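You operate a simulated robot arm through the tools that you are given. There is no shell and no other tool.

The job below is to be done with a simulated robot arm. You get a single attempt, and the scene is never put back.

## Task
Switch the heater chest off, turn it back to 40 and unlock both clamps.
Fine: switch off first; both lock knobs on FREE.

It is judged by the outcome, as a careful person would: the job done as asked, and still so three seconds after it is handed in. It fails if anything else is knocked over, pushed out of place, dropped, spilled or broken.

## Robot
A 7-joint arm with a fingered hand, fixed in place. Base frame: the origin is on the floor under the middle of its stand, x ahead of it, y to its left, z up; the work surface is at about z = 800. Units: mm, rad, N and s.
With the tool pointing down near the work surface it reaches from about 100 to 800 mm from the base axis. Its first joint turns from -2.496 to 2.496 rad. Payload 3 kg.
The TCP is the grasp point between the finger pads, 26 mm short of the fingertips. In the tool frame z runs along the fingers and y along their closing line. The gripper opens to 148 mm; its body begins 73 mm behind the TCP. The gripper is a hand of 3 fingers: y runs from the thumb to the fingers, the wrist lies at [0, 0, -229] in the tool frame, and closing takes about 1.5 s.
Orientation is that of the tool frame in the base frame, as [roll, pitch, yaw] about the fixed x, y, z axes, in that order (R = Rz(yaw) Ry(pitch) Rx(roll)). With the fingers straight down and closing along the base's y, the tool's x points along the base's -x, its y along +y and its z along -z.

## Interface
- The arm moves only by the tool nudge_tool. Its argument "increments" is a list that holds one entry, the list of rows, each a list of 7 numbers: the shift along the tool's x, y, z in units of 400 mm (1.0 is 400 mm), then the turn, a rotation vector about the tool's x, y, z in units of 60 degrees (1.0 is 60 degrees), then the closure, from 0 (fully open) to 1 (shut). In form: [[[tx, ty, tz, rx, ry, rz, fingers], ...]]. A call has 1 to 20 rows; each row is the pose to reach, as a shift and turn from the pose commanded when the call began, along the tool's axes at that moment. A call with a number of a shift or a turn outside -1 to 1 is refused whole. Rows are played at 5 a second. More than 50 mm and 0.15 rad between two rows, or a gripper value outside its range, and nothing of the call is played. Where a pose cannot be reached the arm comes as near as it can. A force on the tool above 40 N (or 10 N above the force at the start of the call, whichever is more), or a blocked arm, ends the call early, and 0.2 s more pass. Each finger travels about 153 mm/s and halts on what it meets, pressing with about 26 N; the grip force reading is that of the motor and also rises with nothing between the fingers. The clock runs only during rows and for 0.2 s after the last one: add rows that repeat a pose to give the fingers time. The reply holds the time, the measured pose of the TCP, the force on the tool along the base axes, the opening and the grip force, in the units named above and with some noise, with the torque about the TCP (base axes, N m) and any sound that the robot's microphone picked up, and new pictures: "views" is both (left out), scene, wrist or none.
- Cameras (640 x 400 px; columns grow to the right, rows downward): "scene" is fixed at [399.3, 650.2, 1633.1]; the picture's right is [-0.90, -0.44, 0.00], its down [-0.33, 0.66, -0.68] and it looks along [0.30, -0.61, -0.74] (base axes); focal length 275 px, centre (320, 200). "wrist" rides on the gripper at [68, -39, -90] in the tool frame; the picture's right is [0.50, 0.87, 0.00], its down [-0.66, 0.38, -0.65] and it looks along [-0.57, 0.33, 0.76] (tool axes); focal length 222 px, centre (320, 200).
- lift_body(by): slides the trunk up (or, below 0, down) by that many mm; the arm rides with it, the base frame stays. It gives what a move gives, with no picture.
- hand_shape(shape): the hand has 3 fingers and takes this shape, open, in about a second: jaw (thumb against the fingers, like two jaws); tri (thumb and two fingers); tip (a fingertip pinch); poke (one finger out to press); point (the index stretched); flat (the hand flat); cup (the hand cupped); fist (a fist). The gripper value then closes the fingers along that shape, each until it touches; the sizes above hold for jaw. It gives what a move gives, with no picture.
- measure_at(camera, pixels): for up to 12 pixels [column, row] of the newest picture of that camera ("zoom" is the newest enlarged one), the place [x, y, z] in the base frame of the surface seen there, good to about 2 mm. It takes no simulated time.
- inspect(camera, box): a new picture of the part [left, top, right, bottom] of that camera's present view, enlarged. It takes no simulated time.
- close_job(): hands the job in; it is judged then, once.

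Open the gripper and draw the arm clear of the work before you hand the job in, unless the task says otherwise.

The tools are called after ">>>" as name(argument=value, ...) on one line, values as JSON. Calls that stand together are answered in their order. nudge_tool: Moves the arm, as the interface text tells. Its arguments: {"type":"object","properties":{"increments":{"type":"array","items":{"type":"array","items":{"type":"array","items":{"type":"number"}}}},"views":{"type":"string","enum":["both","scene","wrist","none"]}},"required":["increments"]} The other tools are called the same way: lift_body (by) moves the trunk up or down; hand_shape (shape) gives the hand a shape; measure_at (camera, pixels) gives the place of the surface under pixels of a picture; inspect (camera, box) takes an enlarged picture of a part of a camera's view; close_job () hands the job in.

At the start:

```text
time_s: 0.0
tcp_pos: [896.7, -127.0, 1228.1]
ee_rot: [3.142, 0.001, 3.138]
force: [0.1, 0.6, 0.6]
ft_torque: [-0.01, 0.01, 0.02]
width: 147.8
finger_force: 0.0
shape: jaw
trunk travel left (down, up): [-825.0, 65.0]
```

scene: 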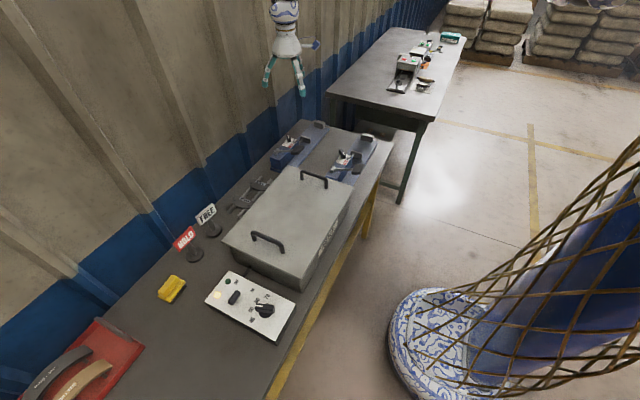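
wrist: 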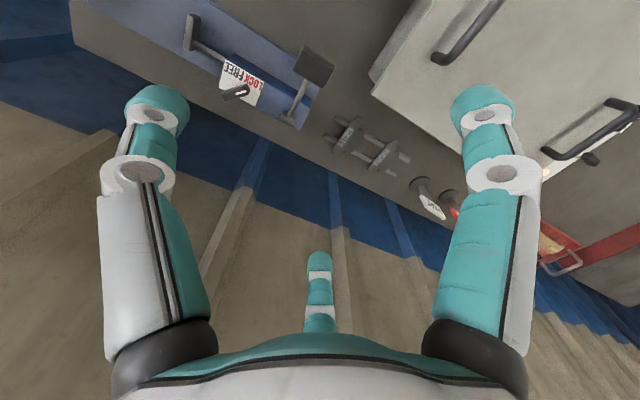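

I'll look closely at the control panel (around pixel 250,305) and the clamps (around 300,145 and 350,155) before moving.

>>> inspect(camera="scene", box=[195, 260, 307, 350])

>>> inspect(camera="scene", box=[250, 110, 390, 200])

>>> inspect(camera="wrist", box=[160, 0, 360, 125])

```text
4.44 times, centred on (251, 305) of scene
```

zoom: 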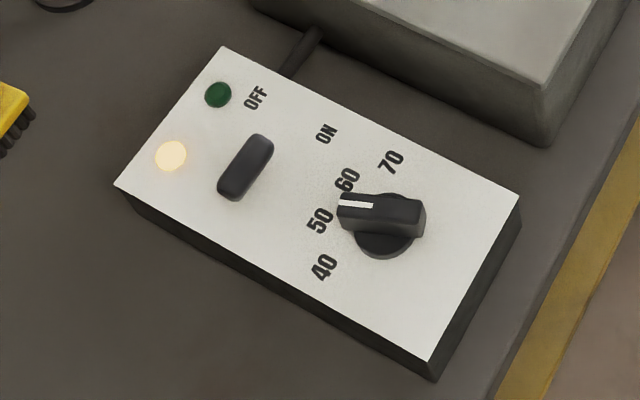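

```text
4.44 times, centred on (320, 155) of scene
```

zoom: 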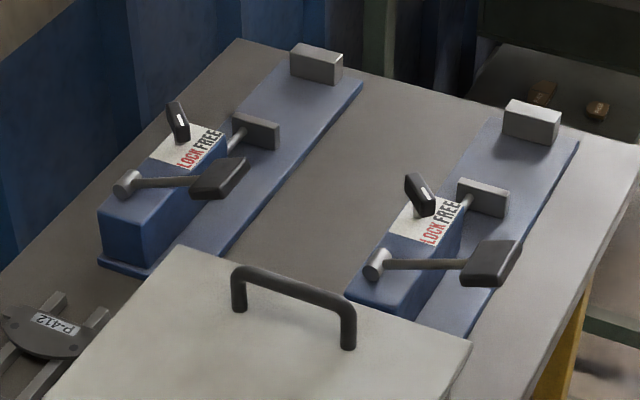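

```text
3.20 times, centred on (260, 62) of wrist
```

zoom: 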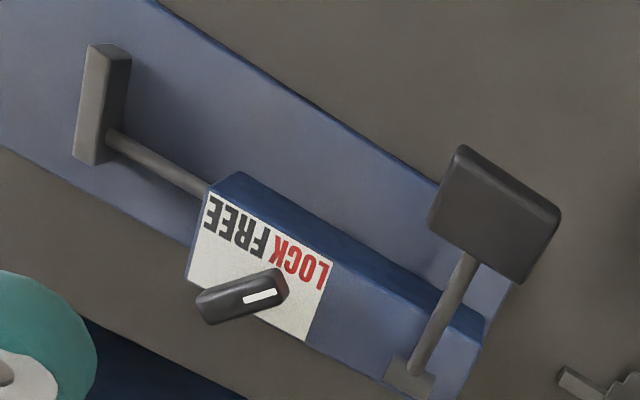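

The panel shows a black paddle switch between OFF and ON, and a dial pointing near 55. I'll re-zoom the panel and measure the key points on it.

>>> inspect(camera="scene", box=[195, 260, 307, 350])

>>> measure_at(camera="zoom", pixels=[[260, 140], [245, 165], [230, 190], [255, 98], [327, 132], [225, 52], [118, 184], [516, 196], [430, 358], [345, 204], [410, 207], [385, 240]])

>>> measure_at(camera="zoom", pixels=[[390, 162], [347, 180], [320, 220], [324, 267], [218, 95], [170, 156], [380, 200], [370, 204], [340, 225], [425, 235], [60, 250], [250, 180]])

```text
4.44 times, centred on (251, 305) of scene
```

zoom: 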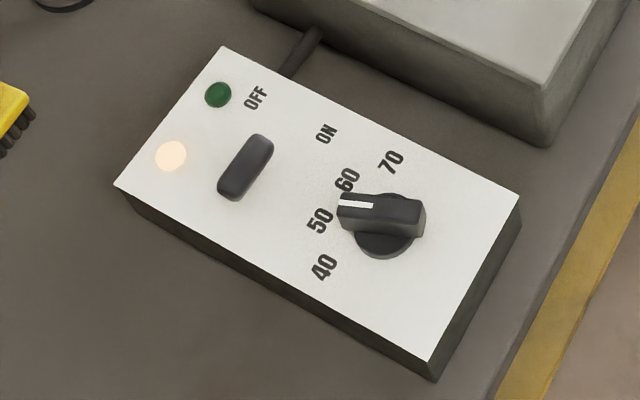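

```text
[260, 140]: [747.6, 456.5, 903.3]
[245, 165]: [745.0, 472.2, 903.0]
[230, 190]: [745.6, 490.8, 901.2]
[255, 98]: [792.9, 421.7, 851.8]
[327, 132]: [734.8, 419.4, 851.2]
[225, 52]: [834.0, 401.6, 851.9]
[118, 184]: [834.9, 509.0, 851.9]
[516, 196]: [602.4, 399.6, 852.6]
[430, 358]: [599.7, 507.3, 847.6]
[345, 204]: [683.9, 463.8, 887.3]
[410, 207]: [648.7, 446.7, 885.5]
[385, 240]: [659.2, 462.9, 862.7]
```

```text
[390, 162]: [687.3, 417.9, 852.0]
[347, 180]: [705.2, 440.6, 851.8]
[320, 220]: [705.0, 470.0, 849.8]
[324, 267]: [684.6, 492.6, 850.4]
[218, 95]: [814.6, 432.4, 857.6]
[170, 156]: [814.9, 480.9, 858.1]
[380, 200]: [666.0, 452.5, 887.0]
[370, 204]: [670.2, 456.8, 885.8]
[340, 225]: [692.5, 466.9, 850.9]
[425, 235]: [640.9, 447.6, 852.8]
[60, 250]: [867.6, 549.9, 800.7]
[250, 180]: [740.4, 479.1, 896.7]
```

The panel geometry is clear: the switch bat leans toward ON (-x), and the dial is centred near (665,455). Now I'll measure the two clamps' lock knobs and plates.

>>> inspect(camera="scene", box=[268, 125, 318, 175])

>>> inspect(camera="scene", box=[322, 140, 378, 190])

```text
8.00 times, centred on (293, 150) of scene
```

zoom: 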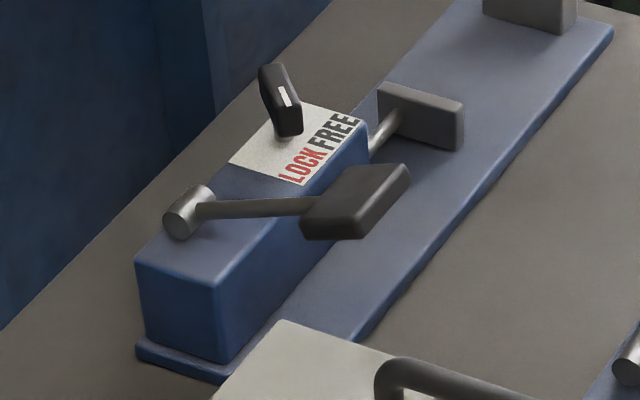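

```text
8.00 times, centred on (350, 165) of scene
```

zoom: 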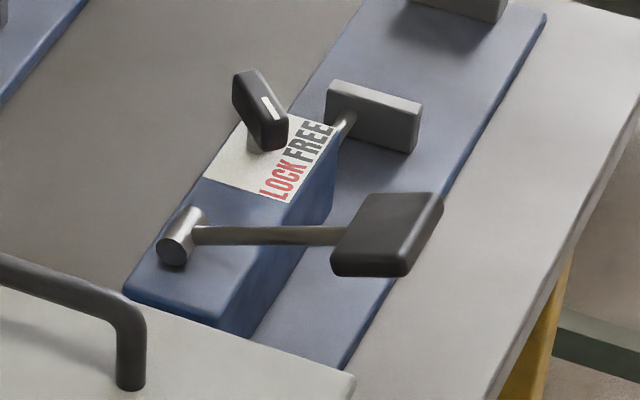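

The near clamp zoom is newest; I'll measure its knob, plate labels, lever and rod, then re-zoom the far one.

>>> measure_at(camera="zoom", pixels=[[240, 78], [272, 140], [268, 105], [282, 120], [275, 183], [307, 142], [210, 175], [295, 118], [175, 240], [380, 230], [270, 238], [370, 110]])

>>> inspect(camera="scene", box=[268, 125, 318, 175])

>>> measure_at(camera="zoom", pixels=[[265, 75], [290, 130], [280, 95], [292, 103], [300, 165], [336, 130], [235, 160], [310, 108], [185, 220], [350, 200], [250, 208], [420, 100]])

```text
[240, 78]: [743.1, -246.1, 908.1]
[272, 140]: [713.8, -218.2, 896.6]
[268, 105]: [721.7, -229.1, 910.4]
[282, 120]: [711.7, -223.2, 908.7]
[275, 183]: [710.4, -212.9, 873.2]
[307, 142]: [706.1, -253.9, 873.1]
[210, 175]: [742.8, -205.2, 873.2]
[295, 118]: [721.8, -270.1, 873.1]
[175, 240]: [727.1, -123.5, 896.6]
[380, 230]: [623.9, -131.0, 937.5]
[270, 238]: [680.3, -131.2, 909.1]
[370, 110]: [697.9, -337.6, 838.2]
```

```text
8.00 times, centred on (293, 150) of scene
```

zoom: 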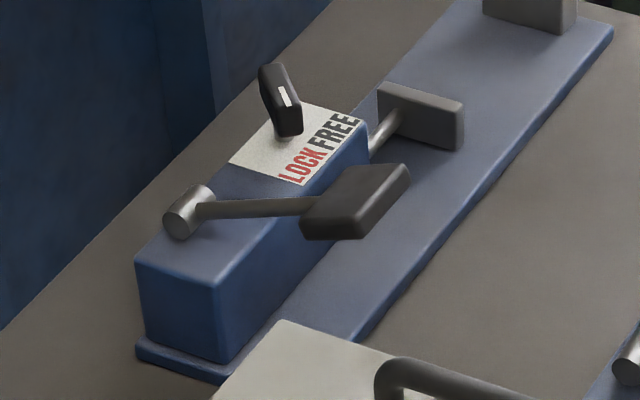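

```text
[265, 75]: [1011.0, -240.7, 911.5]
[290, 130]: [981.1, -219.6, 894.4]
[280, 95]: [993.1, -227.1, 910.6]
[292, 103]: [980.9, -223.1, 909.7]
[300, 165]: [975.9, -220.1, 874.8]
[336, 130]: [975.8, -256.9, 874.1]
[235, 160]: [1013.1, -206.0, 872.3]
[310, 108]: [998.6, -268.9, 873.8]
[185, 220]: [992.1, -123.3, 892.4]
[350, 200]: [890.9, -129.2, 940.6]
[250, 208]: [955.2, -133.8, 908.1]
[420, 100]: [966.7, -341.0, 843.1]
```

Both clamps have knobs pointing at LOCK: near one centred about (728,-235), far one about (996,-232). I'll set the hand to the poke shape while it is clear of everything and look at how the fingertip lies.

>>> hand_shape(shape="poke")

>>> nudge_tool(increments=[[[0, 0, 0, 0, 0, 0, 0], [0, 0, 0, 0, 0, 0, 0]]], views="both")

```text
time_s: 0.9
tcp_pos: [895.9, -127.0, 1228.5]
ee_rot: [3.141, 0.001, 3.14]
force: [-0.5, 0.4, -0.9]
ft_torque: [0.02, 0.01, -0.03]
width: 0.0
finger_force: 0.1
shape: poke
trunk travel left (down, up): [-825.0, 65.0]
```

```text
time_s: 1.5
tcp_pos: [895.5, -126.0, 1228.3]
ee_rot: [-3.141, 0.0, 3.139]
force: [0.7, -1.3, -0.2]
ft_torque: [0.01, 0.04, 0.02]
width: 0.3
finger_force: 0.1
shape: poke
trunk travel left (down, up): [-825.0, 65.0]
```

scene: 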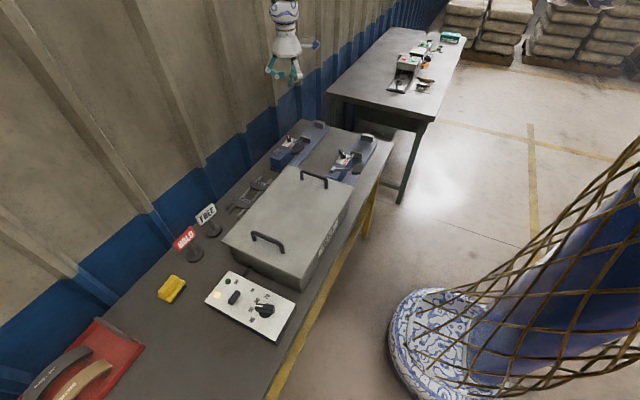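
wrist: 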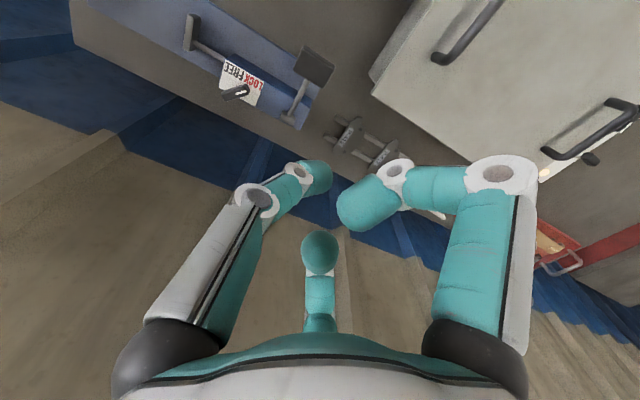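

The poke shape has two fingers bent and one still out; I'll zoom on the hand in both views to locate the extended fingertip.

>>> inspect(camera="scene", box=[250, 0, 330, 95])

>>> measure_at(camera="wrist", pixels=[[320, 250], [320, 235], [320, 268], [350, 210], [360, 190], [318, 178], [490, 172], [255, 195], [300, 172], [320, 300], [395, 170], [440, 185]])

>>> measure_at(camera="zoom", pixels=[[320, 200]])

```text
4.21 times, centred on (290, 48) of scene
```

zoom: 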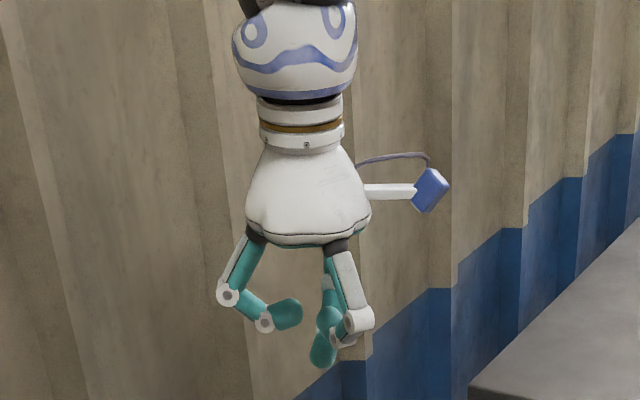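

```text
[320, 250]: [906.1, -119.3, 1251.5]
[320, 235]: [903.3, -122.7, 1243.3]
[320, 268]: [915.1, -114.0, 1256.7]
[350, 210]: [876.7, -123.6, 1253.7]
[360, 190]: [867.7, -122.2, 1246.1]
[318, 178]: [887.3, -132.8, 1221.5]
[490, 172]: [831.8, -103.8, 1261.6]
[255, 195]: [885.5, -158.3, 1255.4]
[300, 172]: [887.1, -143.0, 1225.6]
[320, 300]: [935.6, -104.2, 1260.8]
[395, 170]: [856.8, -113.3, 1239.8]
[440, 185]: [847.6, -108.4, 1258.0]
```

```text
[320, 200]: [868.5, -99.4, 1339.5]
```

The poke finger only reaches about the TCP level with the other fingers close to it. I'll look at the "point" shape to compare.

>>> measure_at(camera="zoom", pixels=[[323, 360], [315, 350], [330, 345], [290, 310], [265, 322], [345, 335], [335, 270]])

>>> hand_shape(shape="point")

>>> inspect(camera="scene", box=[250, 0, 330, 95])

>>> inspect(camera="wrist", box=[80, 80, 560, 400])

```text
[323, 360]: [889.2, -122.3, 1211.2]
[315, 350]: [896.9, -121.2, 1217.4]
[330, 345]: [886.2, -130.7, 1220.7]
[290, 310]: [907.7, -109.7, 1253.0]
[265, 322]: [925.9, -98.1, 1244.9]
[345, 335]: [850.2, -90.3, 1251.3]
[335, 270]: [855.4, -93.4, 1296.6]
```

```text
time_s: 2.4
tcp_pos: [896.0, -127.0, 1229.1]
ee_rot: [-3.14, 0.0, 3.141]
force: [0.2, 0.0, 0.0]
ft_torque: [0.01, 0.0, -0.05]
width: 142.3
finger_force: 0.2
shape: point
trunk travel left (down, up): [-825.0, 65.0]
```

```text
4.21 times, centred on (290, 48) of scene
```

zoom: 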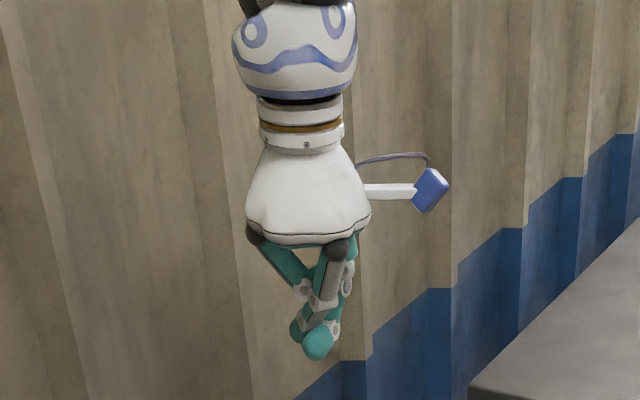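

```text
1.25 times, centred on (320, 240) of wrist
```

zoom: 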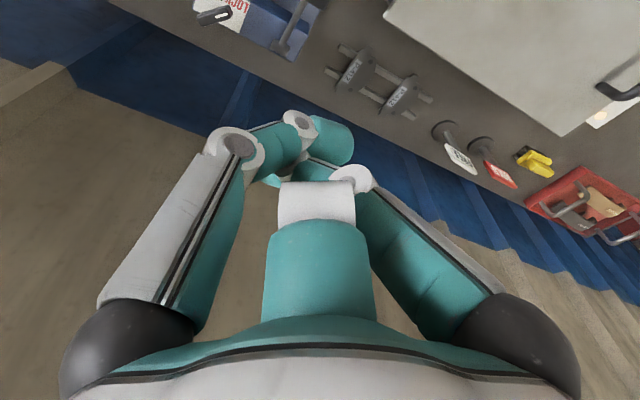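

Neither gives a cleanly isolated finger, so I'll check the "tip" and "jaw" shapes too while still clear of everything.

>>> hand_shape(shape="tip")

>>> nudge_tool(increments=[[[0, 0, 0, 0, 0, 0, 0.5], [0, 0, 0, 0, 0, 0, 0.5], [0, 0, 0, 0, 0, 0, 0.5], [0, 0, 0, 0, 0, 0, 0.5], [0, 0, 0, 0, 0, 0, 0.5]]])

>>> inspect(camera="scene", box=[250, 0, 330, 95])

```text
time_s: 3.3
tcp_pos: [895.2, -125.0, 1227.8]
ee_rot: [3.141, 0.0, 3.14]
force: [0.1, 0.4, -0.5]
ft_torque: [0.0, -0.04, 0.01]
width: 147.9
finger_force: 0.1
shape: tip
trunk travel left (down, up): [-825.0, 65.0]
```

```text
time_s: 4.5
tcp_pos: [896.0, -126.7, 1228.3]
ee_rot: [-3.141, 0.0, 3.139]
force: [0.5, 0.7, -0.7]
ft_torque: [0.02, 0.03, 0.01]
width: 74.6
finger_force: 0.1
shape: tip
trunk travel left (down, up): [-825.0, 65.0]
```

scene: 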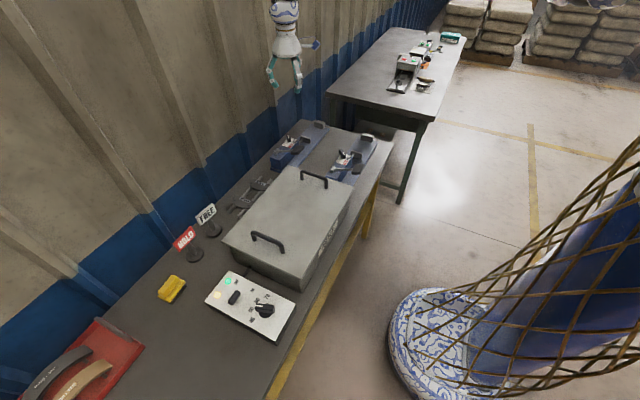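
wrist: 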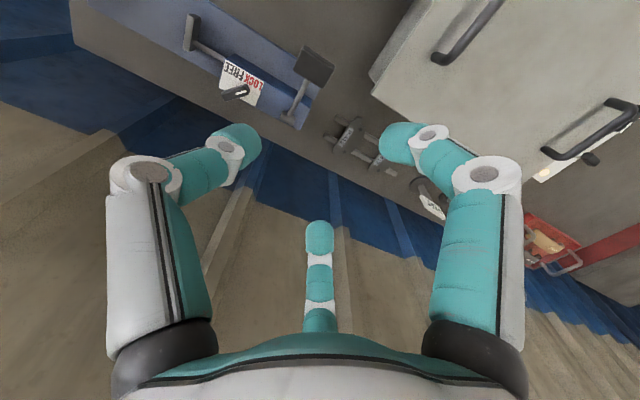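

```text
4.21 times, centred on (290, 48) of scene
```

zoom: 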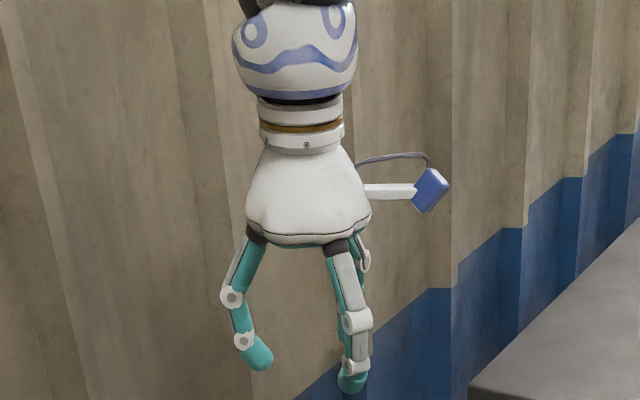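

Tip shape at half closure keeps three separated fingers; also the green lamp is now lit at (229,282) in the scene. I'll measure the fingertips in the wrist view.

>>> measure_at(camera="wrist", pixels=[[247, 140], [240, 128], [390, 140], [400, 130], [320, 235], [320, 225], [320, 245], [225, 165], [430, 155], [160, 180], [485, 172], [320, 285]])

>>> measure_at(camera="zoom", pixels=[[262, 365], [258, 350], [350, 388], [352, 375], [350, 360], [345, 385]])

>>> inspect(camera="scene", box=[195, 260, 307, 350])

```text
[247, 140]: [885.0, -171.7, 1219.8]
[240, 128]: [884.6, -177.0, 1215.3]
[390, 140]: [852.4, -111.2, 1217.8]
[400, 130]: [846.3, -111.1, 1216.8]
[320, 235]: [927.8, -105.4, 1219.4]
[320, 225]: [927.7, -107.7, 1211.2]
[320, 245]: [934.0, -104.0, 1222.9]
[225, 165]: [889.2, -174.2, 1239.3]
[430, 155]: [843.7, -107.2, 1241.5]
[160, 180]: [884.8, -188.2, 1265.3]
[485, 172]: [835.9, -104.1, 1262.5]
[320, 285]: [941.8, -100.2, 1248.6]
```

```text
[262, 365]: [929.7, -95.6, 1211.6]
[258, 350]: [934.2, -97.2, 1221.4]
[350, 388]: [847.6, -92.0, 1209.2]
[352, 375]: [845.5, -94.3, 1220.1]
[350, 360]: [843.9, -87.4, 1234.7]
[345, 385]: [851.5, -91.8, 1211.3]
```

```text
4.44 times, centred on (251, 305) of scene
```

zoom: 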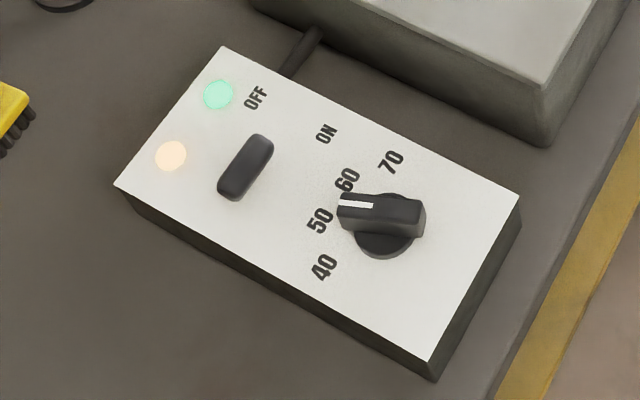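

The fingers close radially about the TCP. Before moving, I'll measure heights of nearby obstacles: chest lid and handles, the HOLD/FREE stands, sponge and table edges.

>>> measure_at(camera="scene", pixels=[[268, 237], [312, 175], [206, 213], [184, 238], [171, 288], [225, 240], [300, 168], [350, 188], [298, 288], [320, 225], [300, 395], [140, 200]])

>>> hand_shape(shape="poke")

>>> nudge_tool(increments=[[[0, 0, 0, 0, 0, 0, 0], [0, 0, 0, 0, 0, 0, 0], [0, 0, 0, 0, 0, 0, 0]]])

```text
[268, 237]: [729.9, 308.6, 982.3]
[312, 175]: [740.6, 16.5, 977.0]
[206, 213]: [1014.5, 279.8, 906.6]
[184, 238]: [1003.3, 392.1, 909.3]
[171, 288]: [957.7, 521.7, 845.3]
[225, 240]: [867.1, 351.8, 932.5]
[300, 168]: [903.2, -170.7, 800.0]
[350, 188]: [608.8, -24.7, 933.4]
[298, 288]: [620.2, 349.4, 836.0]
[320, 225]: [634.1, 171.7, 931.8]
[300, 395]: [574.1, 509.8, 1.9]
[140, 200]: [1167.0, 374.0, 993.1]
```

```text
time_s: 5.4
tcp_pos: [896.0, -127.6, 1228.2]
ee_rot: [3.141, 0.001, 3.14]
force: [0.5, -0.3, -0.3]
ft_torque: [0.0, 0.0, -0.03]
width: 0.0
finger_force: 0.0
shape: poke
trunk travel left (down, up): [-825.0, 65.0]
```

```text
time_s: 6.2
tcp_pos: [895.7, -126.4, 1229.1]
ee_rot: [-3.14, 0.001, 3.139]
force: [0.5, 1.0, 0.5]
ft_torque: [0.02, 0.01, -0.01]
width: 0.1
finger_force: 0.0
shape: poke
trunk travel left (down, up): [-825.0, 65.0]
```

scene: 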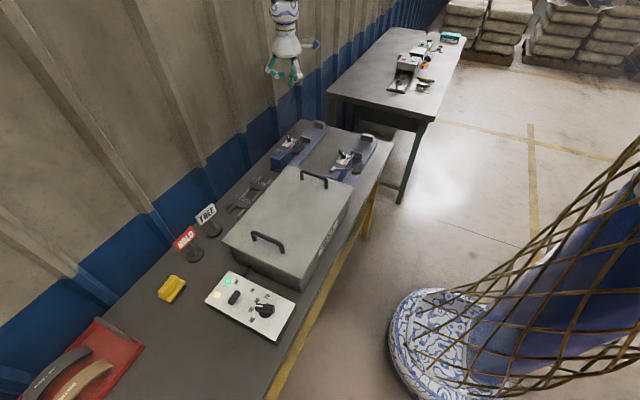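
wrist: 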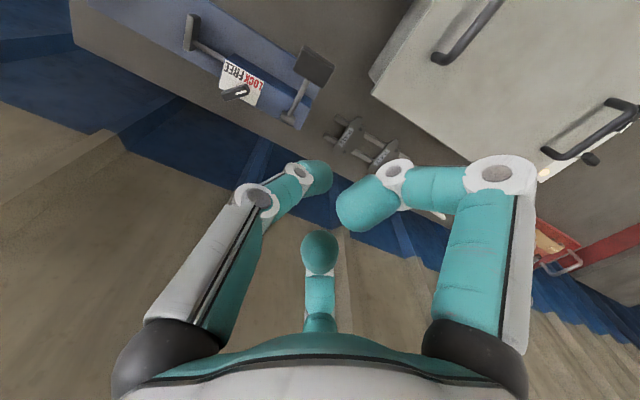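

Hand is clear at z 1228 and the highest obstacle is the lid handle at 982. I'll travel at this height toward the panel (first 400 mm in +y, 180 mm in -x).

>>> nudge_tool(increments=[[[0.045, 0.1, 0, 0, 0, 0, 0], [0.09, 0.2, 0, 0, 0, 0, 0], [0.135, 0.3, 0, 0, 0, 0, 0], [0.18, 0.4, 0, 0, 0, 0, 0], [0.225, 0.5, 0, 0, 0, 0, 0], [0.27, 0.6, 0, 0, 0, 0, 0], [0.315, 0.7, 0, 0, 0, 0, 0], [0.36, 0.8, 0, 0, 0, 0, 0], [0.405, 0.9, 0, 0, 0, 0, 0], [0.45, 1.0, 0, 0, 0, 0, 0]]], views="scene")

```text
time_s: 8.4
tcp_pos: [716.3, 276.0, 1230.2]
ee_rot: [-3.139, 0.001, 3.138]
force: [0.2, 0.4, 0.1]
ft_torque: [0.02, -0.01, 0.01]
width: 0.1
finger_force: 0.0
shape: poke
trunk travel left (down, up): [-825.0, 65.0]
```

scene: 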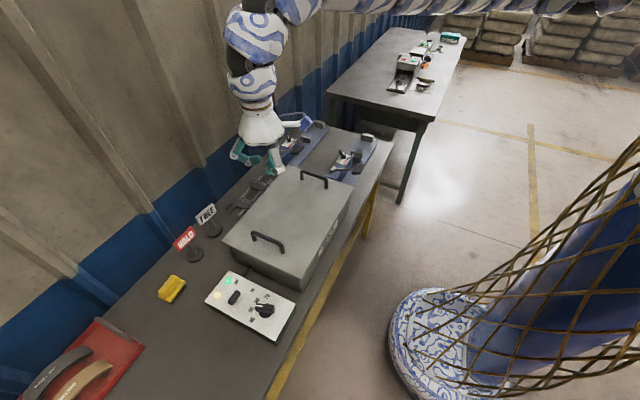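

The arm moved cleanly to y=276. I'll continue to above the gap between the dial and switch (target about x=722, y=473).

>>> nudge_tool(increments=[[[0, 0.1, 0, 0, 0, 0, 0], [0, 0.2, 0, 0, 0, 0, 0], [0, 0.3, 0, 0, 0, 0, 0], [-0.007, 0.4, 0, 0, 0, 0, 0], [-0.014, 0.4925, 0, 0, 0, 0, 0], [-0.014, 0.4925, 0, 0, 0, 0, 0]]], views="none")

>>> lift_body(by=-220)

>>> nudge_tool(increments=[[[0, 0, 0, 0, 0, 0, 0]]], views="both")

```text
time_s: 9.8
tcp_pos: [692.0, 424.3, 1232.4]
ee_rot: [3.142, -0.001, 3.14]
force: [-1.8, 1.7, 1.0]
ft_torque: [-0.15, -0.13, 0.01]
width: 0.2
finger_force: 0.0
shape: poke
out of reach, approached as far as the arm can: row 4, 5, 6
trunk travel left (down, up): [-825.0, 65.0]
```

```text
time_s: 12.1
tcp_pos: [693.8, 423.0, 1012.8]
ee_rot: [3.141, -0.001, 3.139]
force: [0.2, 0.6, 0.1]
ft_torque: [0.0, 0.02, 0.03]
width: 0.0
finger_force: 0.0
shape: poke
trunk travel left (down, up): [-605.0, 285.0]
```

```text
time_s: 12.5
tcp_pos: [693.4, 421.4, 1011.7]
ee_rot: [-3.141, 0.0, 3.14]
force: [-0.6, 0.3, 0.4]
ft_torque: [-0.02, 0.01, 0.01]
width: 0.0
finger_force: 0.1
shape: poke
trunk travel left (down, up): [-605.0, 285.0]
```

scene: 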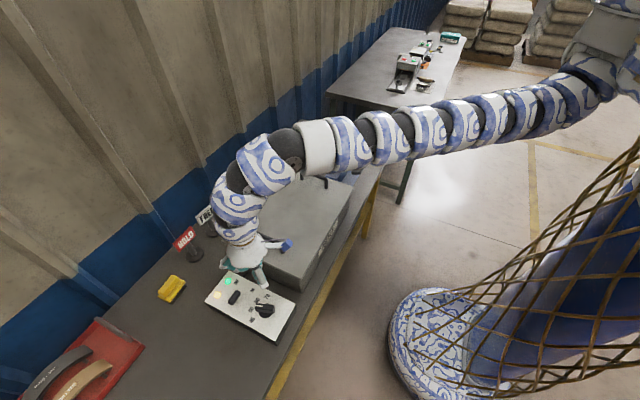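
wrist: 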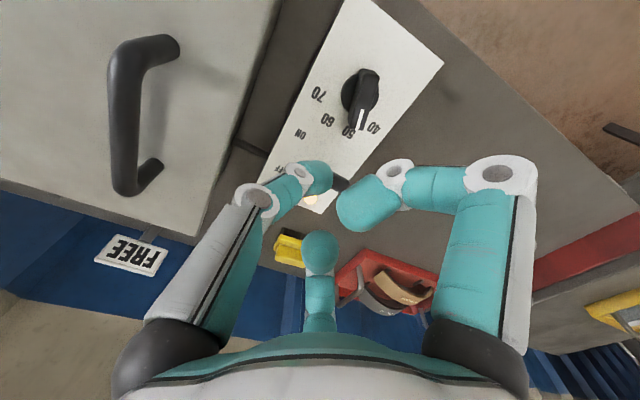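

The arm topped out at (693,422) with the tool vertical at r≈812. I'll measure points along the arm to learn where its shoulder is and how stretched it is.

>>> measure_at(camera="scene", pixels=[[615, 30], [595, 70], [580, 90], [530, 95], [480, 115], [430, 125], [380, 138], [320, 150], [290, 150], [265, 165], [235, 205], [242, 235]])

>>> inspect(camera="scene", box=[180, 180, 320, 340])

```text
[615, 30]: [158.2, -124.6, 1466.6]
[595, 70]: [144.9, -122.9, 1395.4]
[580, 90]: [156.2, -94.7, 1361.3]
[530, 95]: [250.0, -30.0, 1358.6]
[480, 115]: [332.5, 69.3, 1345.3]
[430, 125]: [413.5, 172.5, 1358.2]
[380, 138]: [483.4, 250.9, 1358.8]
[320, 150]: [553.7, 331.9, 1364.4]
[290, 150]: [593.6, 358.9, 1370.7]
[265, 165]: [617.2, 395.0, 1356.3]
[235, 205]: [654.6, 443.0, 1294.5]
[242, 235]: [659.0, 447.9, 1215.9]
```

```text
2.50 times, centred on (250, 260) of scene
```

zoom: 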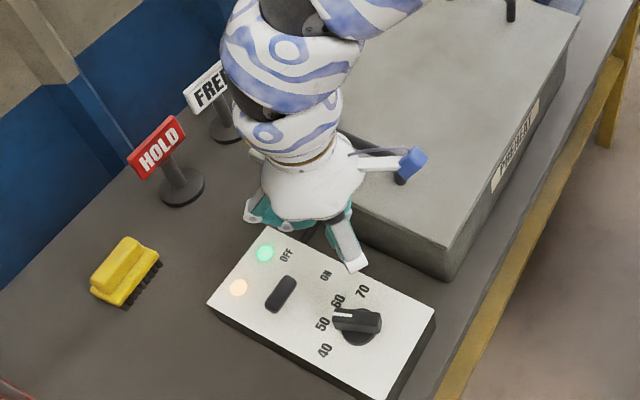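

The shoulder is near (110,-140), so vertical reach here is limited and I'll need the tool tilted outward about 36°, which also makes the poke thumb hang vertically if the thumb is on top. I'll retract slightly upward and begin yawing the hand (first 60° of about 135°).

>>> nudge_tool(increments=[[[0.02, -0.012, -0.02, 0, 0, -0.125, 0], [0.045, -0.025, -0.04, 0, 0, -0.25, 0], [0.07, -0.04, -0.065, 0, 0, -0.375, 0], [0.09, -0.05, -0.085, 0, 0, -0.5, 0], [0.115, -0.065, -0.105, 0, 0, -0.625, 0], [0.14, -0.08, -0.13, 0, 0, -0.75, 0], [0.16, -0.09, -0.15, 0, 0, -0.875, 0], [0.1825, -0.1025, -0.17, 0, 0, -1.0, 0]]], views="scene")

```text
time_s: 14.3
tcp_pos: [620.4, 382.8, 1079.8]
ee_rot: [-3.141, 0.001, -2.095]
force: [0.4, -0.3, 0.3]
ft_torque: [-0.03, 0.02, -0.01]
width: 0.0
finger_force: 0.1
shape: poke
trunk travel left (down, up): [-605.0, 285.0]
```

scene: 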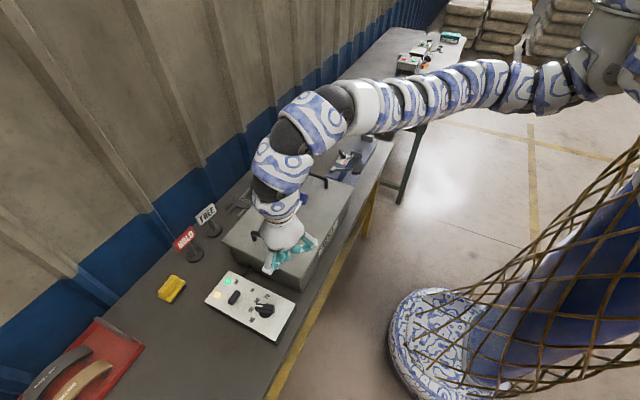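

Yaw is at 240° with no limit hit. I'll continue another 60° of yaw in place.

>>> nudge_tool(increments=[[[0, 0, 0, 0, 0, -0.125, 0], [0, 0, 0, 0, 0, -0.25, 0], [0, 0, 0, 0, 0, -0.375, 0], [0, 0, 0, 0, 0, -0.5, 0], [0, 0, 0, 0, 0, -0.625, 0], [0, 0, 0, 0, 0, -0.75, 0], [0, 0, 0, 0, 0, -0.875, 0], [0, 0, 0, 0, 0, -1.0, 0]]], views="none")

```text
time_s: 16.1
tcp_pos: [620.4, 381.4, 1079.4]
ee_rot: [3.139, 0.0, -1.048]
force: [-0.9, -0.1, -0.4]
ft_torque: [-0.01, 0.04, 0.0]
width: 0.0
finger_force: 0.1
shape: poke
trunk travel left (down, up): [-605.0, 285.0]
```

Yaw is -60°, so the outward tilt direction is (0.87,0.5), good for reach. Now I'll tilt 36° about tool x so the thumb hangs vertically, and view.

>>> nudge_tool(increments=[[[0, 0, 0, 0.12, 0, 0, 0], [0, 0, 0, 0.24, 0, 0, 0], [0, 0, 0, 0.36, 0, 0, 0], [0, 0, 0, 0.48, 0, 0, 0], [0, 0, 0, 0.6, 0, 0, 0], [0, 0, 0, 0.6, 0, 0, 0]]], views="both")

>>> inspect(camera="scene", box=[220, 190, 340, 290])

```text
time_s: 17.7
tcp_pos: [649.8, 428.9, 1137.3]
ee_rot: [-2.43, -0.014, -1.049]
force: [0.5, 0.4, 0.1]
ft_torque: [-0.03, -0.02, 0.01]
width: 0.1
finger_force: 0.1
shape: poke
out of reach, approached as far as the arm can: row 2, 3, 4, 5, 6
trunk travel left (down, up): [-605.0, 285.0]
stopped in row 6: the arm was blocked; the commanded pose is now the measured one
```

scene: 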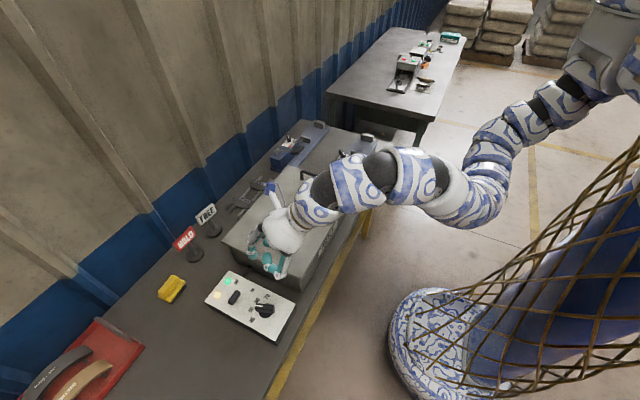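
wrist: 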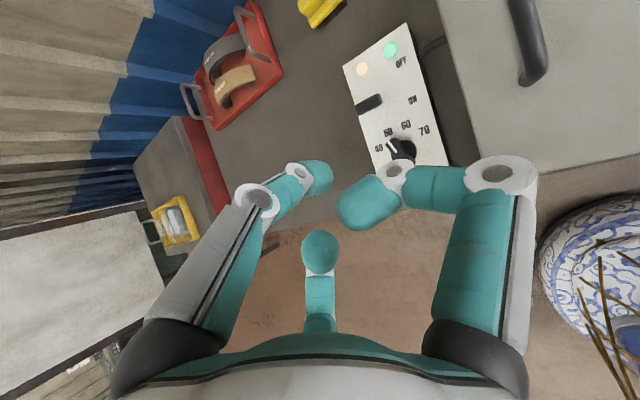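

```text
4.00 times, centred on (280, 240) of scene
```

zoom: 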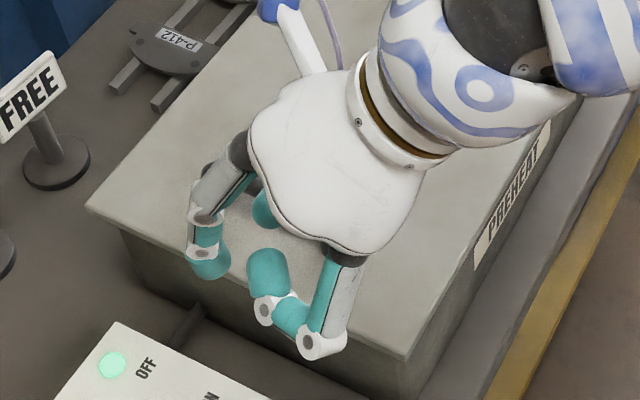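

The tilt was reached (about 41°) but the TCP drifted to (650,429,1137) because the bent-in arm is near a joint limit. I'll check the elbow clearance and then move outward to a more extended configuration.

>>> measure_at(camera="scene", pixels=[[480, 210], [455, 205], [490, 160], [430, 180], [370, 190], [320, 200], [550, 110]])

>>> nudge_tool(increments=[[[0.0084, -0.051, 0.044, 0, 0, 0, 0], [0.0168, -0.102, 0.088, 0, 0, 0, 0], [0.0168, -0.102, 0.088, 0, 0, 0, 0]]], views="scene")

```text
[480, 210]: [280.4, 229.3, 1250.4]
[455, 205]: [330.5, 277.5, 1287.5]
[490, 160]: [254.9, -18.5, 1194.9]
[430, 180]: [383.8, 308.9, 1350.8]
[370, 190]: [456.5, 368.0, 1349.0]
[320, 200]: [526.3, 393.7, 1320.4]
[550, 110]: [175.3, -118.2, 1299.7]
```

```text
time_s: 18.5
tcp_pos: [699.4, 452.3, 1137.8]
ee_rot: [-2.431, -0.014, -1.052]
force: [0.0, -0.5, 0.0]
ft_torque: [-0.01, 0.0, -0.02]
width: 0.3
finger_force: 0.0
shape: poke
trunk travel left (down, up): [-605.0, 285.0]
```

scene: 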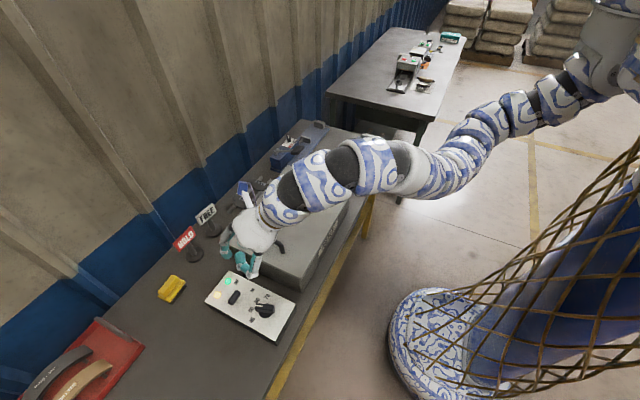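

The move worked exactly. I'll zoom on the hand to find the thumb tip in this tilted pose.

>>> inspect(camera="scene", box=[210, 220, 290, 310])

>>> inspect(camera="wrist", box=[180, 100, 500, 320])

```text
4.44 times, centred on (250, 265) of scene
```

zoom: 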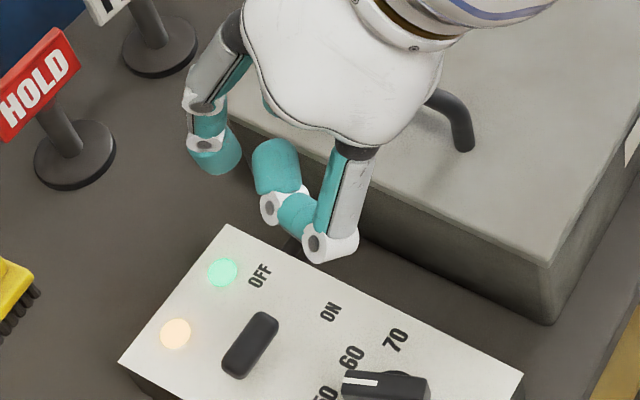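

```text
1.82 times, centred on (340, 210) of wrist
```

zoom: 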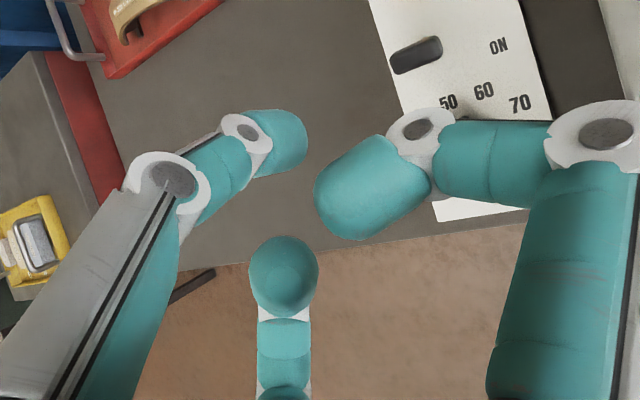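

I'll measure the fingertip in both views: the thumb tip is at wrist-zoom (290,150) and scene pixel (about 259,257).

>>> measure_at(camera="zoom", pixels=[[300, 150], [280, 135], [270, 160], [240, 130], [380, 190], [330, 200], [285, 270], [285, 245], [410, 130], [590, 130], [170, 180], [285, 330]])

>>> inspect(camera="scene", box=[210, 220, 290, 310])

>>> measure_at(camera="zoom", pixels=[[215, 170], [215, 160], [205, 165], [230, 160], [270, 170], [255, 160], [280, 150], [315, 245], [300, 215], [270, 205]])

```text
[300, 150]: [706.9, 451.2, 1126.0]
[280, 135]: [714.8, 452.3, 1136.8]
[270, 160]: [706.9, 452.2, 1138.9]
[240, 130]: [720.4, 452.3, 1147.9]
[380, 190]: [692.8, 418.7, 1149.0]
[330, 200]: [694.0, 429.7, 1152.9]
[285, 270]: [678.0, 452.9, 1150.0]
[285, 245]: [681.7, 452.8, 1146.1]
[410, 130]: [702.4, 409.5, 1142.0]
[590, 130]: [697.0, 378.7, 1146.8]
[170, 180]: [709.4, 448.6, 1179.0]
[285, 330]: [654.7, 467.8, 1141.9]
```

```text
4.44 times, centred on (250, 265) of scene
```

zoom: 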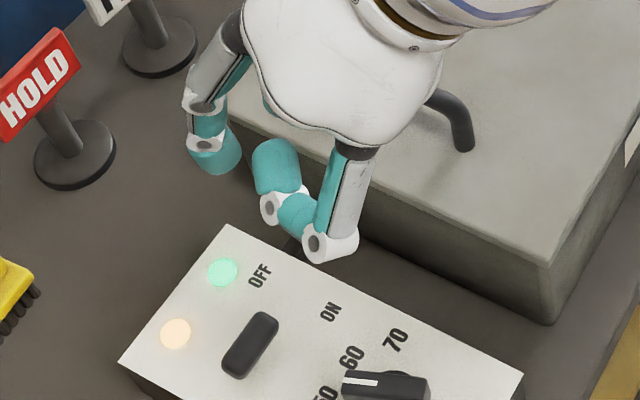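

```text
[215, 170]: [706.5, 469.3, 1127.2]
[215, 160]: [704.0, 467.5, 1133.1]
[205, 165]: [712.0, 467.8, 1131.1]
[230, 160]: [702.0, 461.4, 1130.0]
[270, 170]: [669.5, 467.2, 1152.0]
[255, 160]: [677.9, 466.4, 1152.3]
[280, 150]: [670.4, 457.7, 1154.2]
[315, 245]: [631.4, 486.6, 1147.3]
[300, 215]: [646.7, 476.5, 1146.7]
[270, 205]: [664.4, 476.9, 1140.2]
```

The thumb tip centre is at about (708,460) with its bottom near z 1119, i.e. offset (+9,+8,-18) from the TCP. I'll shift to stand over the gap at the ON side of the switch, then lower the trunk 200 mm, which leaves the tip about 17 mm above the switch top.

>>> nudge_tool(increments=[[[-0.018, -0.03, 0.025, 0, 0, 0, 0], [-0.018, -0.03, 0.025, 0, 0, 0, 0]]], views="none")

>>> lift_body(by=-200)

>>> nudge_tool(increments=[[[0, 0, 0, 0, 0, 0, 0]]], views="both")

>>> inspect(camera="scene", box=[195, 240, 307, 340])

```text
time_s: 19.1
tcp_pos: [711.0, 466.5, 1137.3]
ee_rot: [-2.43, -0.014, -1.052]
force: [-0.6, 0.0, -0.5]
ft_torque: [0.0, 0.02, -0.03]
width: 0.0
finger_force: 0.0
shape: poke
trunk travel left (down, up): [-605.0, 285.0]
```

```text
time_s: 21.3
tcp_pos: [711.3, 466.7, 936.4]
ee_rot: [-2.429, -0.013, -1.053]
force: [0.5, 0.4, 0.7]
ft_torque: [-0.01, 0.03, 0.01]
width: 0.0
finger_force: 0.0
shape: poke
trunk travel left (down, up): [-405.0, 485.0]
```

```text
time_s: 21.7
tcp_pos: [710.7, 467.4, 936.8]
ee_rot: [-2.428, -0.013, -1.053]
force: [-0.6, 0.2, 0.0]
ft_torque: [0.01, 0.0, 0.02]
width: 0.0
finger_force: 0.0
shape: poke
trunk travel left (down, up): [-405.0, 485.0]
```

scene: 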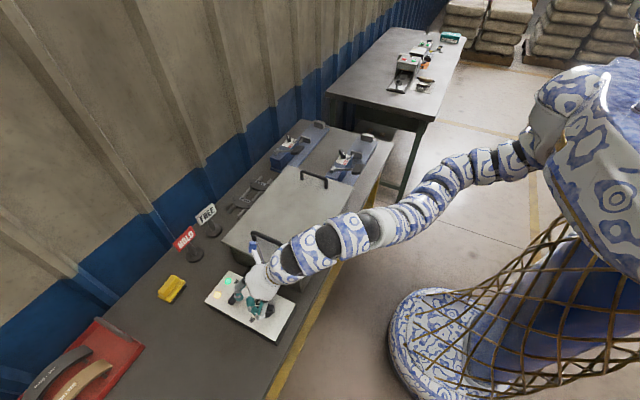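
wrist: 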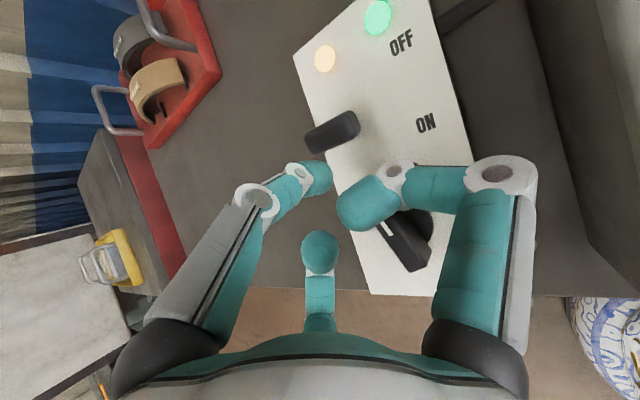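

```text
4.00 times, centred on (251, 290) of scene
```

zoom: 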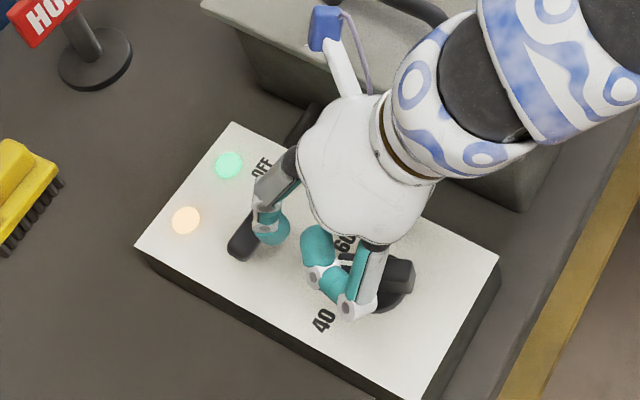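

The thumb tip is at zoom (272,235), next to the switch bat at (242,243). I'll measure both in the scene zoom and the switch in the wrist view.

>>> measure_at(camera="zoom", pixels=[[272, 238], [278, 225], [285, 232], [262, 225], [240, 250], [246, 238], [236, 243], [315, 245], [325, 290], [347, 310], [405, 275], [395, 300]])

>>> measure_at(camera="wrist", pixels=[[320, 135], [345, 125], [333, 145], [350, 135], [310, 140], [335, 120], [325, 180], [365, 210], [320, 245], [400, 250], [380, 230], [420, 265]])

```text
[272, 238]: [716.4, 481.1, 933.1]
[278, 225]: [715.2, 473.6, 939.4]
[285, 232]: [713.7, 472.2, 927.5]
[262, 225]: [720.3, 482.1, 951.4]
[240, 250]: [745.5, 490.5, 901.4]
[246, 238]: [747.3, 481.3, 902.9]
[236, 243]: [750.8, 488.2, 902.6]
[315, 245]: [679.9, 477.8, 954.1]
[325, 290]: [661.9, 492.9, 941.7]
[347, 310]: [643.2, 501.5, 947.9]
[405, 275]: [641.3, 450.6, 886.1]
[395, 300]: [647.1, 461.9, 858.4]
```

```text
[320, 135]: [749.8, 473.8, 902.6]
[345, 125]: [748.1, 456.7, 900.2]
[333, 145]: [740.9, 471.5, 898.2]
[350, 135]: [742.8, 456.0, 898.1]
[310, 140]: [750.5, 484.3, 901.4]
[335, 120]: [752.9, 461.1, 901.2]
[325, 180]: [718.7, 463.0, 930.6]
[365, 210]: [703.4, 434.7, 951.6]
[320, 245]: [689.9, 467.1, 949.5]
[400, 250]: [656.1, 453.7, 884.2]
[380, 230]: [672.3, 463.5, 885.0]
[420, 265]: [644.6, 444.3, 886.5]
```

Switch bat top spans x 740–753, y 455–491 at z 902; the tip sits 13 mm away on the ON side. I'll descend 36 mm so the tip is about 18 mm below the bat's top.

>>> nudge_tool(increments=[[[0, 0.0196, 0.0227, 0, 0, 0, 0], [-0.001, 0.0392, 0.0455, 0, 0, 0, 0], [-0.001, 0.0588, 0.0682, 0, 0, 0, 0], [-0.001, 0.0588, 0.0682, 0, 0, 0, 0]]], views="both")

>>> inspect(camera="scene", box=[195, 240, 307, 340])

```text
time_s: 22.7
tcp_pos: [712.0, 466.0, 900.4]
ee_rot: [-2.43, -0.015, -1.052]
force: [0.8, 0.3, 0.4]
ft_torque: [-0.05, 0.0, 0.01]
width: 0.0
finger_force: 0.0
shape: poke
trunk travel left (down, up): [-405.0, 485.0]
```

scene: 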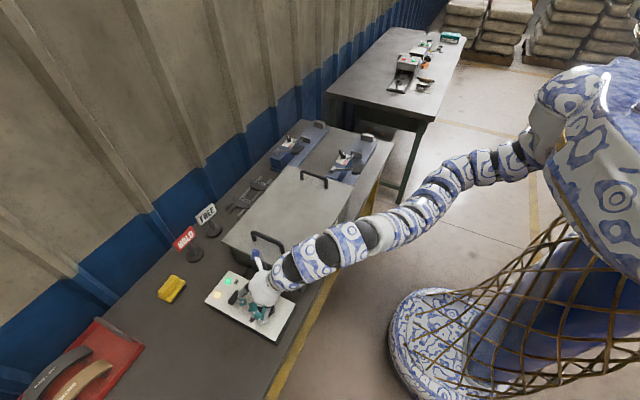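
wrist: 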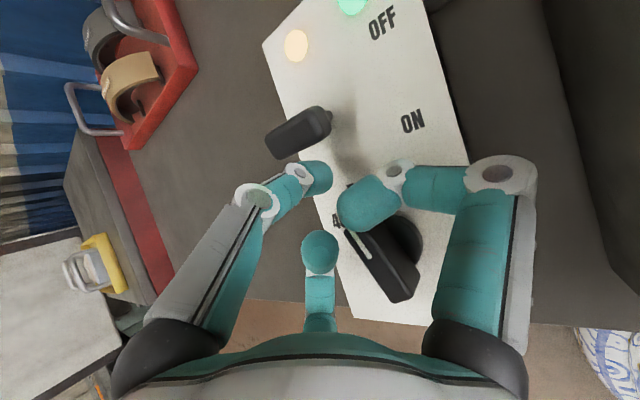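

```text
4.00 times, centred on (251, 290) of scene
```

zoom: 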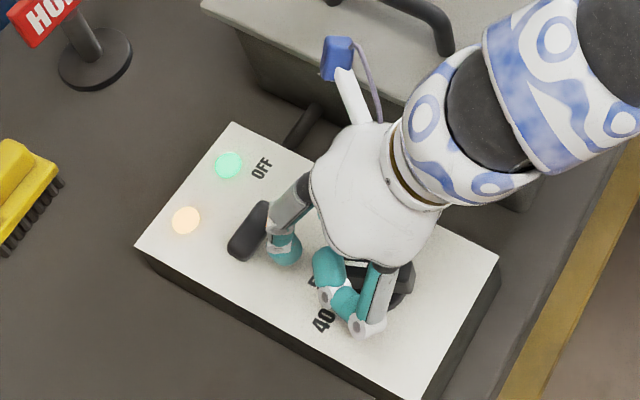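

The tip is down beside the bat with no contact force. I'll push slowly in +x by 45 mm toward OFF, watching force and sound.

>>> nudge_tool(increments=[[[0.0062, -0.0081, 0.0071, 0, 0, 0, 0], [0.0124, -0.0163, 0.0143, 0, 0, 0, 0], [0.0187, -0.0244, 0.0214, 0, 0, 0, 0], [0.0249, -0.0326, 0.0285, 0, 0, 0, 0], [0.0311, -0.0407, 0.0357, 0, 0, 0, 0], [0.0373, -0.0489, 0.0428, 0, 0, 0, 0], [0.0436, -0.057, 0.0499, 0, 0, 0, 0], [0.0498, -0.0652, 0.0571, 0, 0, 0, 0], [0.056, -0.0733, 0.0642, 0, 0, 0, 0]]], views="both")

>>> inspect(camera="scene", box=[195, 240, 307, 340])

```text
time_s: 24.7
tcp_pos: [751.8, 467.3, 902.3]
ee_rot: [-2.427, -0.015, -1.05]
force: [-18.0, -3.5, 5.9]
ft_torque: [-0.01, 0.14, 0.03]
width: 0.2
finger_force: 0.1
shape: poke
trunk travel left (down, up): [-405.0, 485.0]
```

scene: 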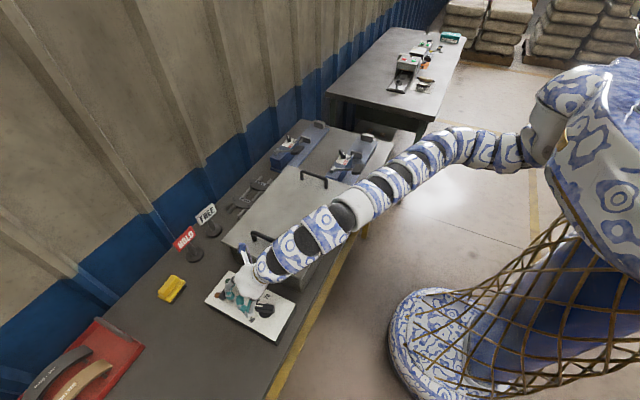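
wrist: 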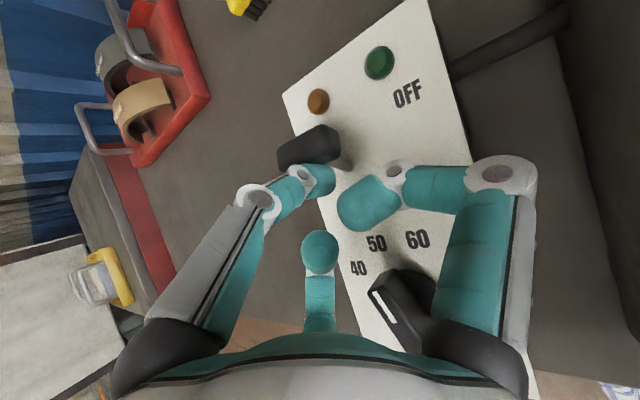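

```text
4.00 times, centred on (251, 290) of scene
```

zoom: 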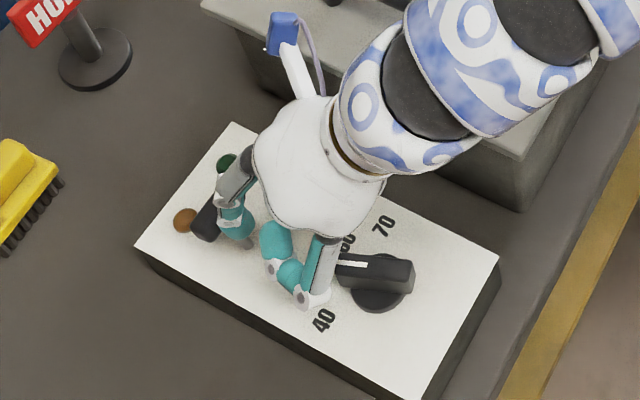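

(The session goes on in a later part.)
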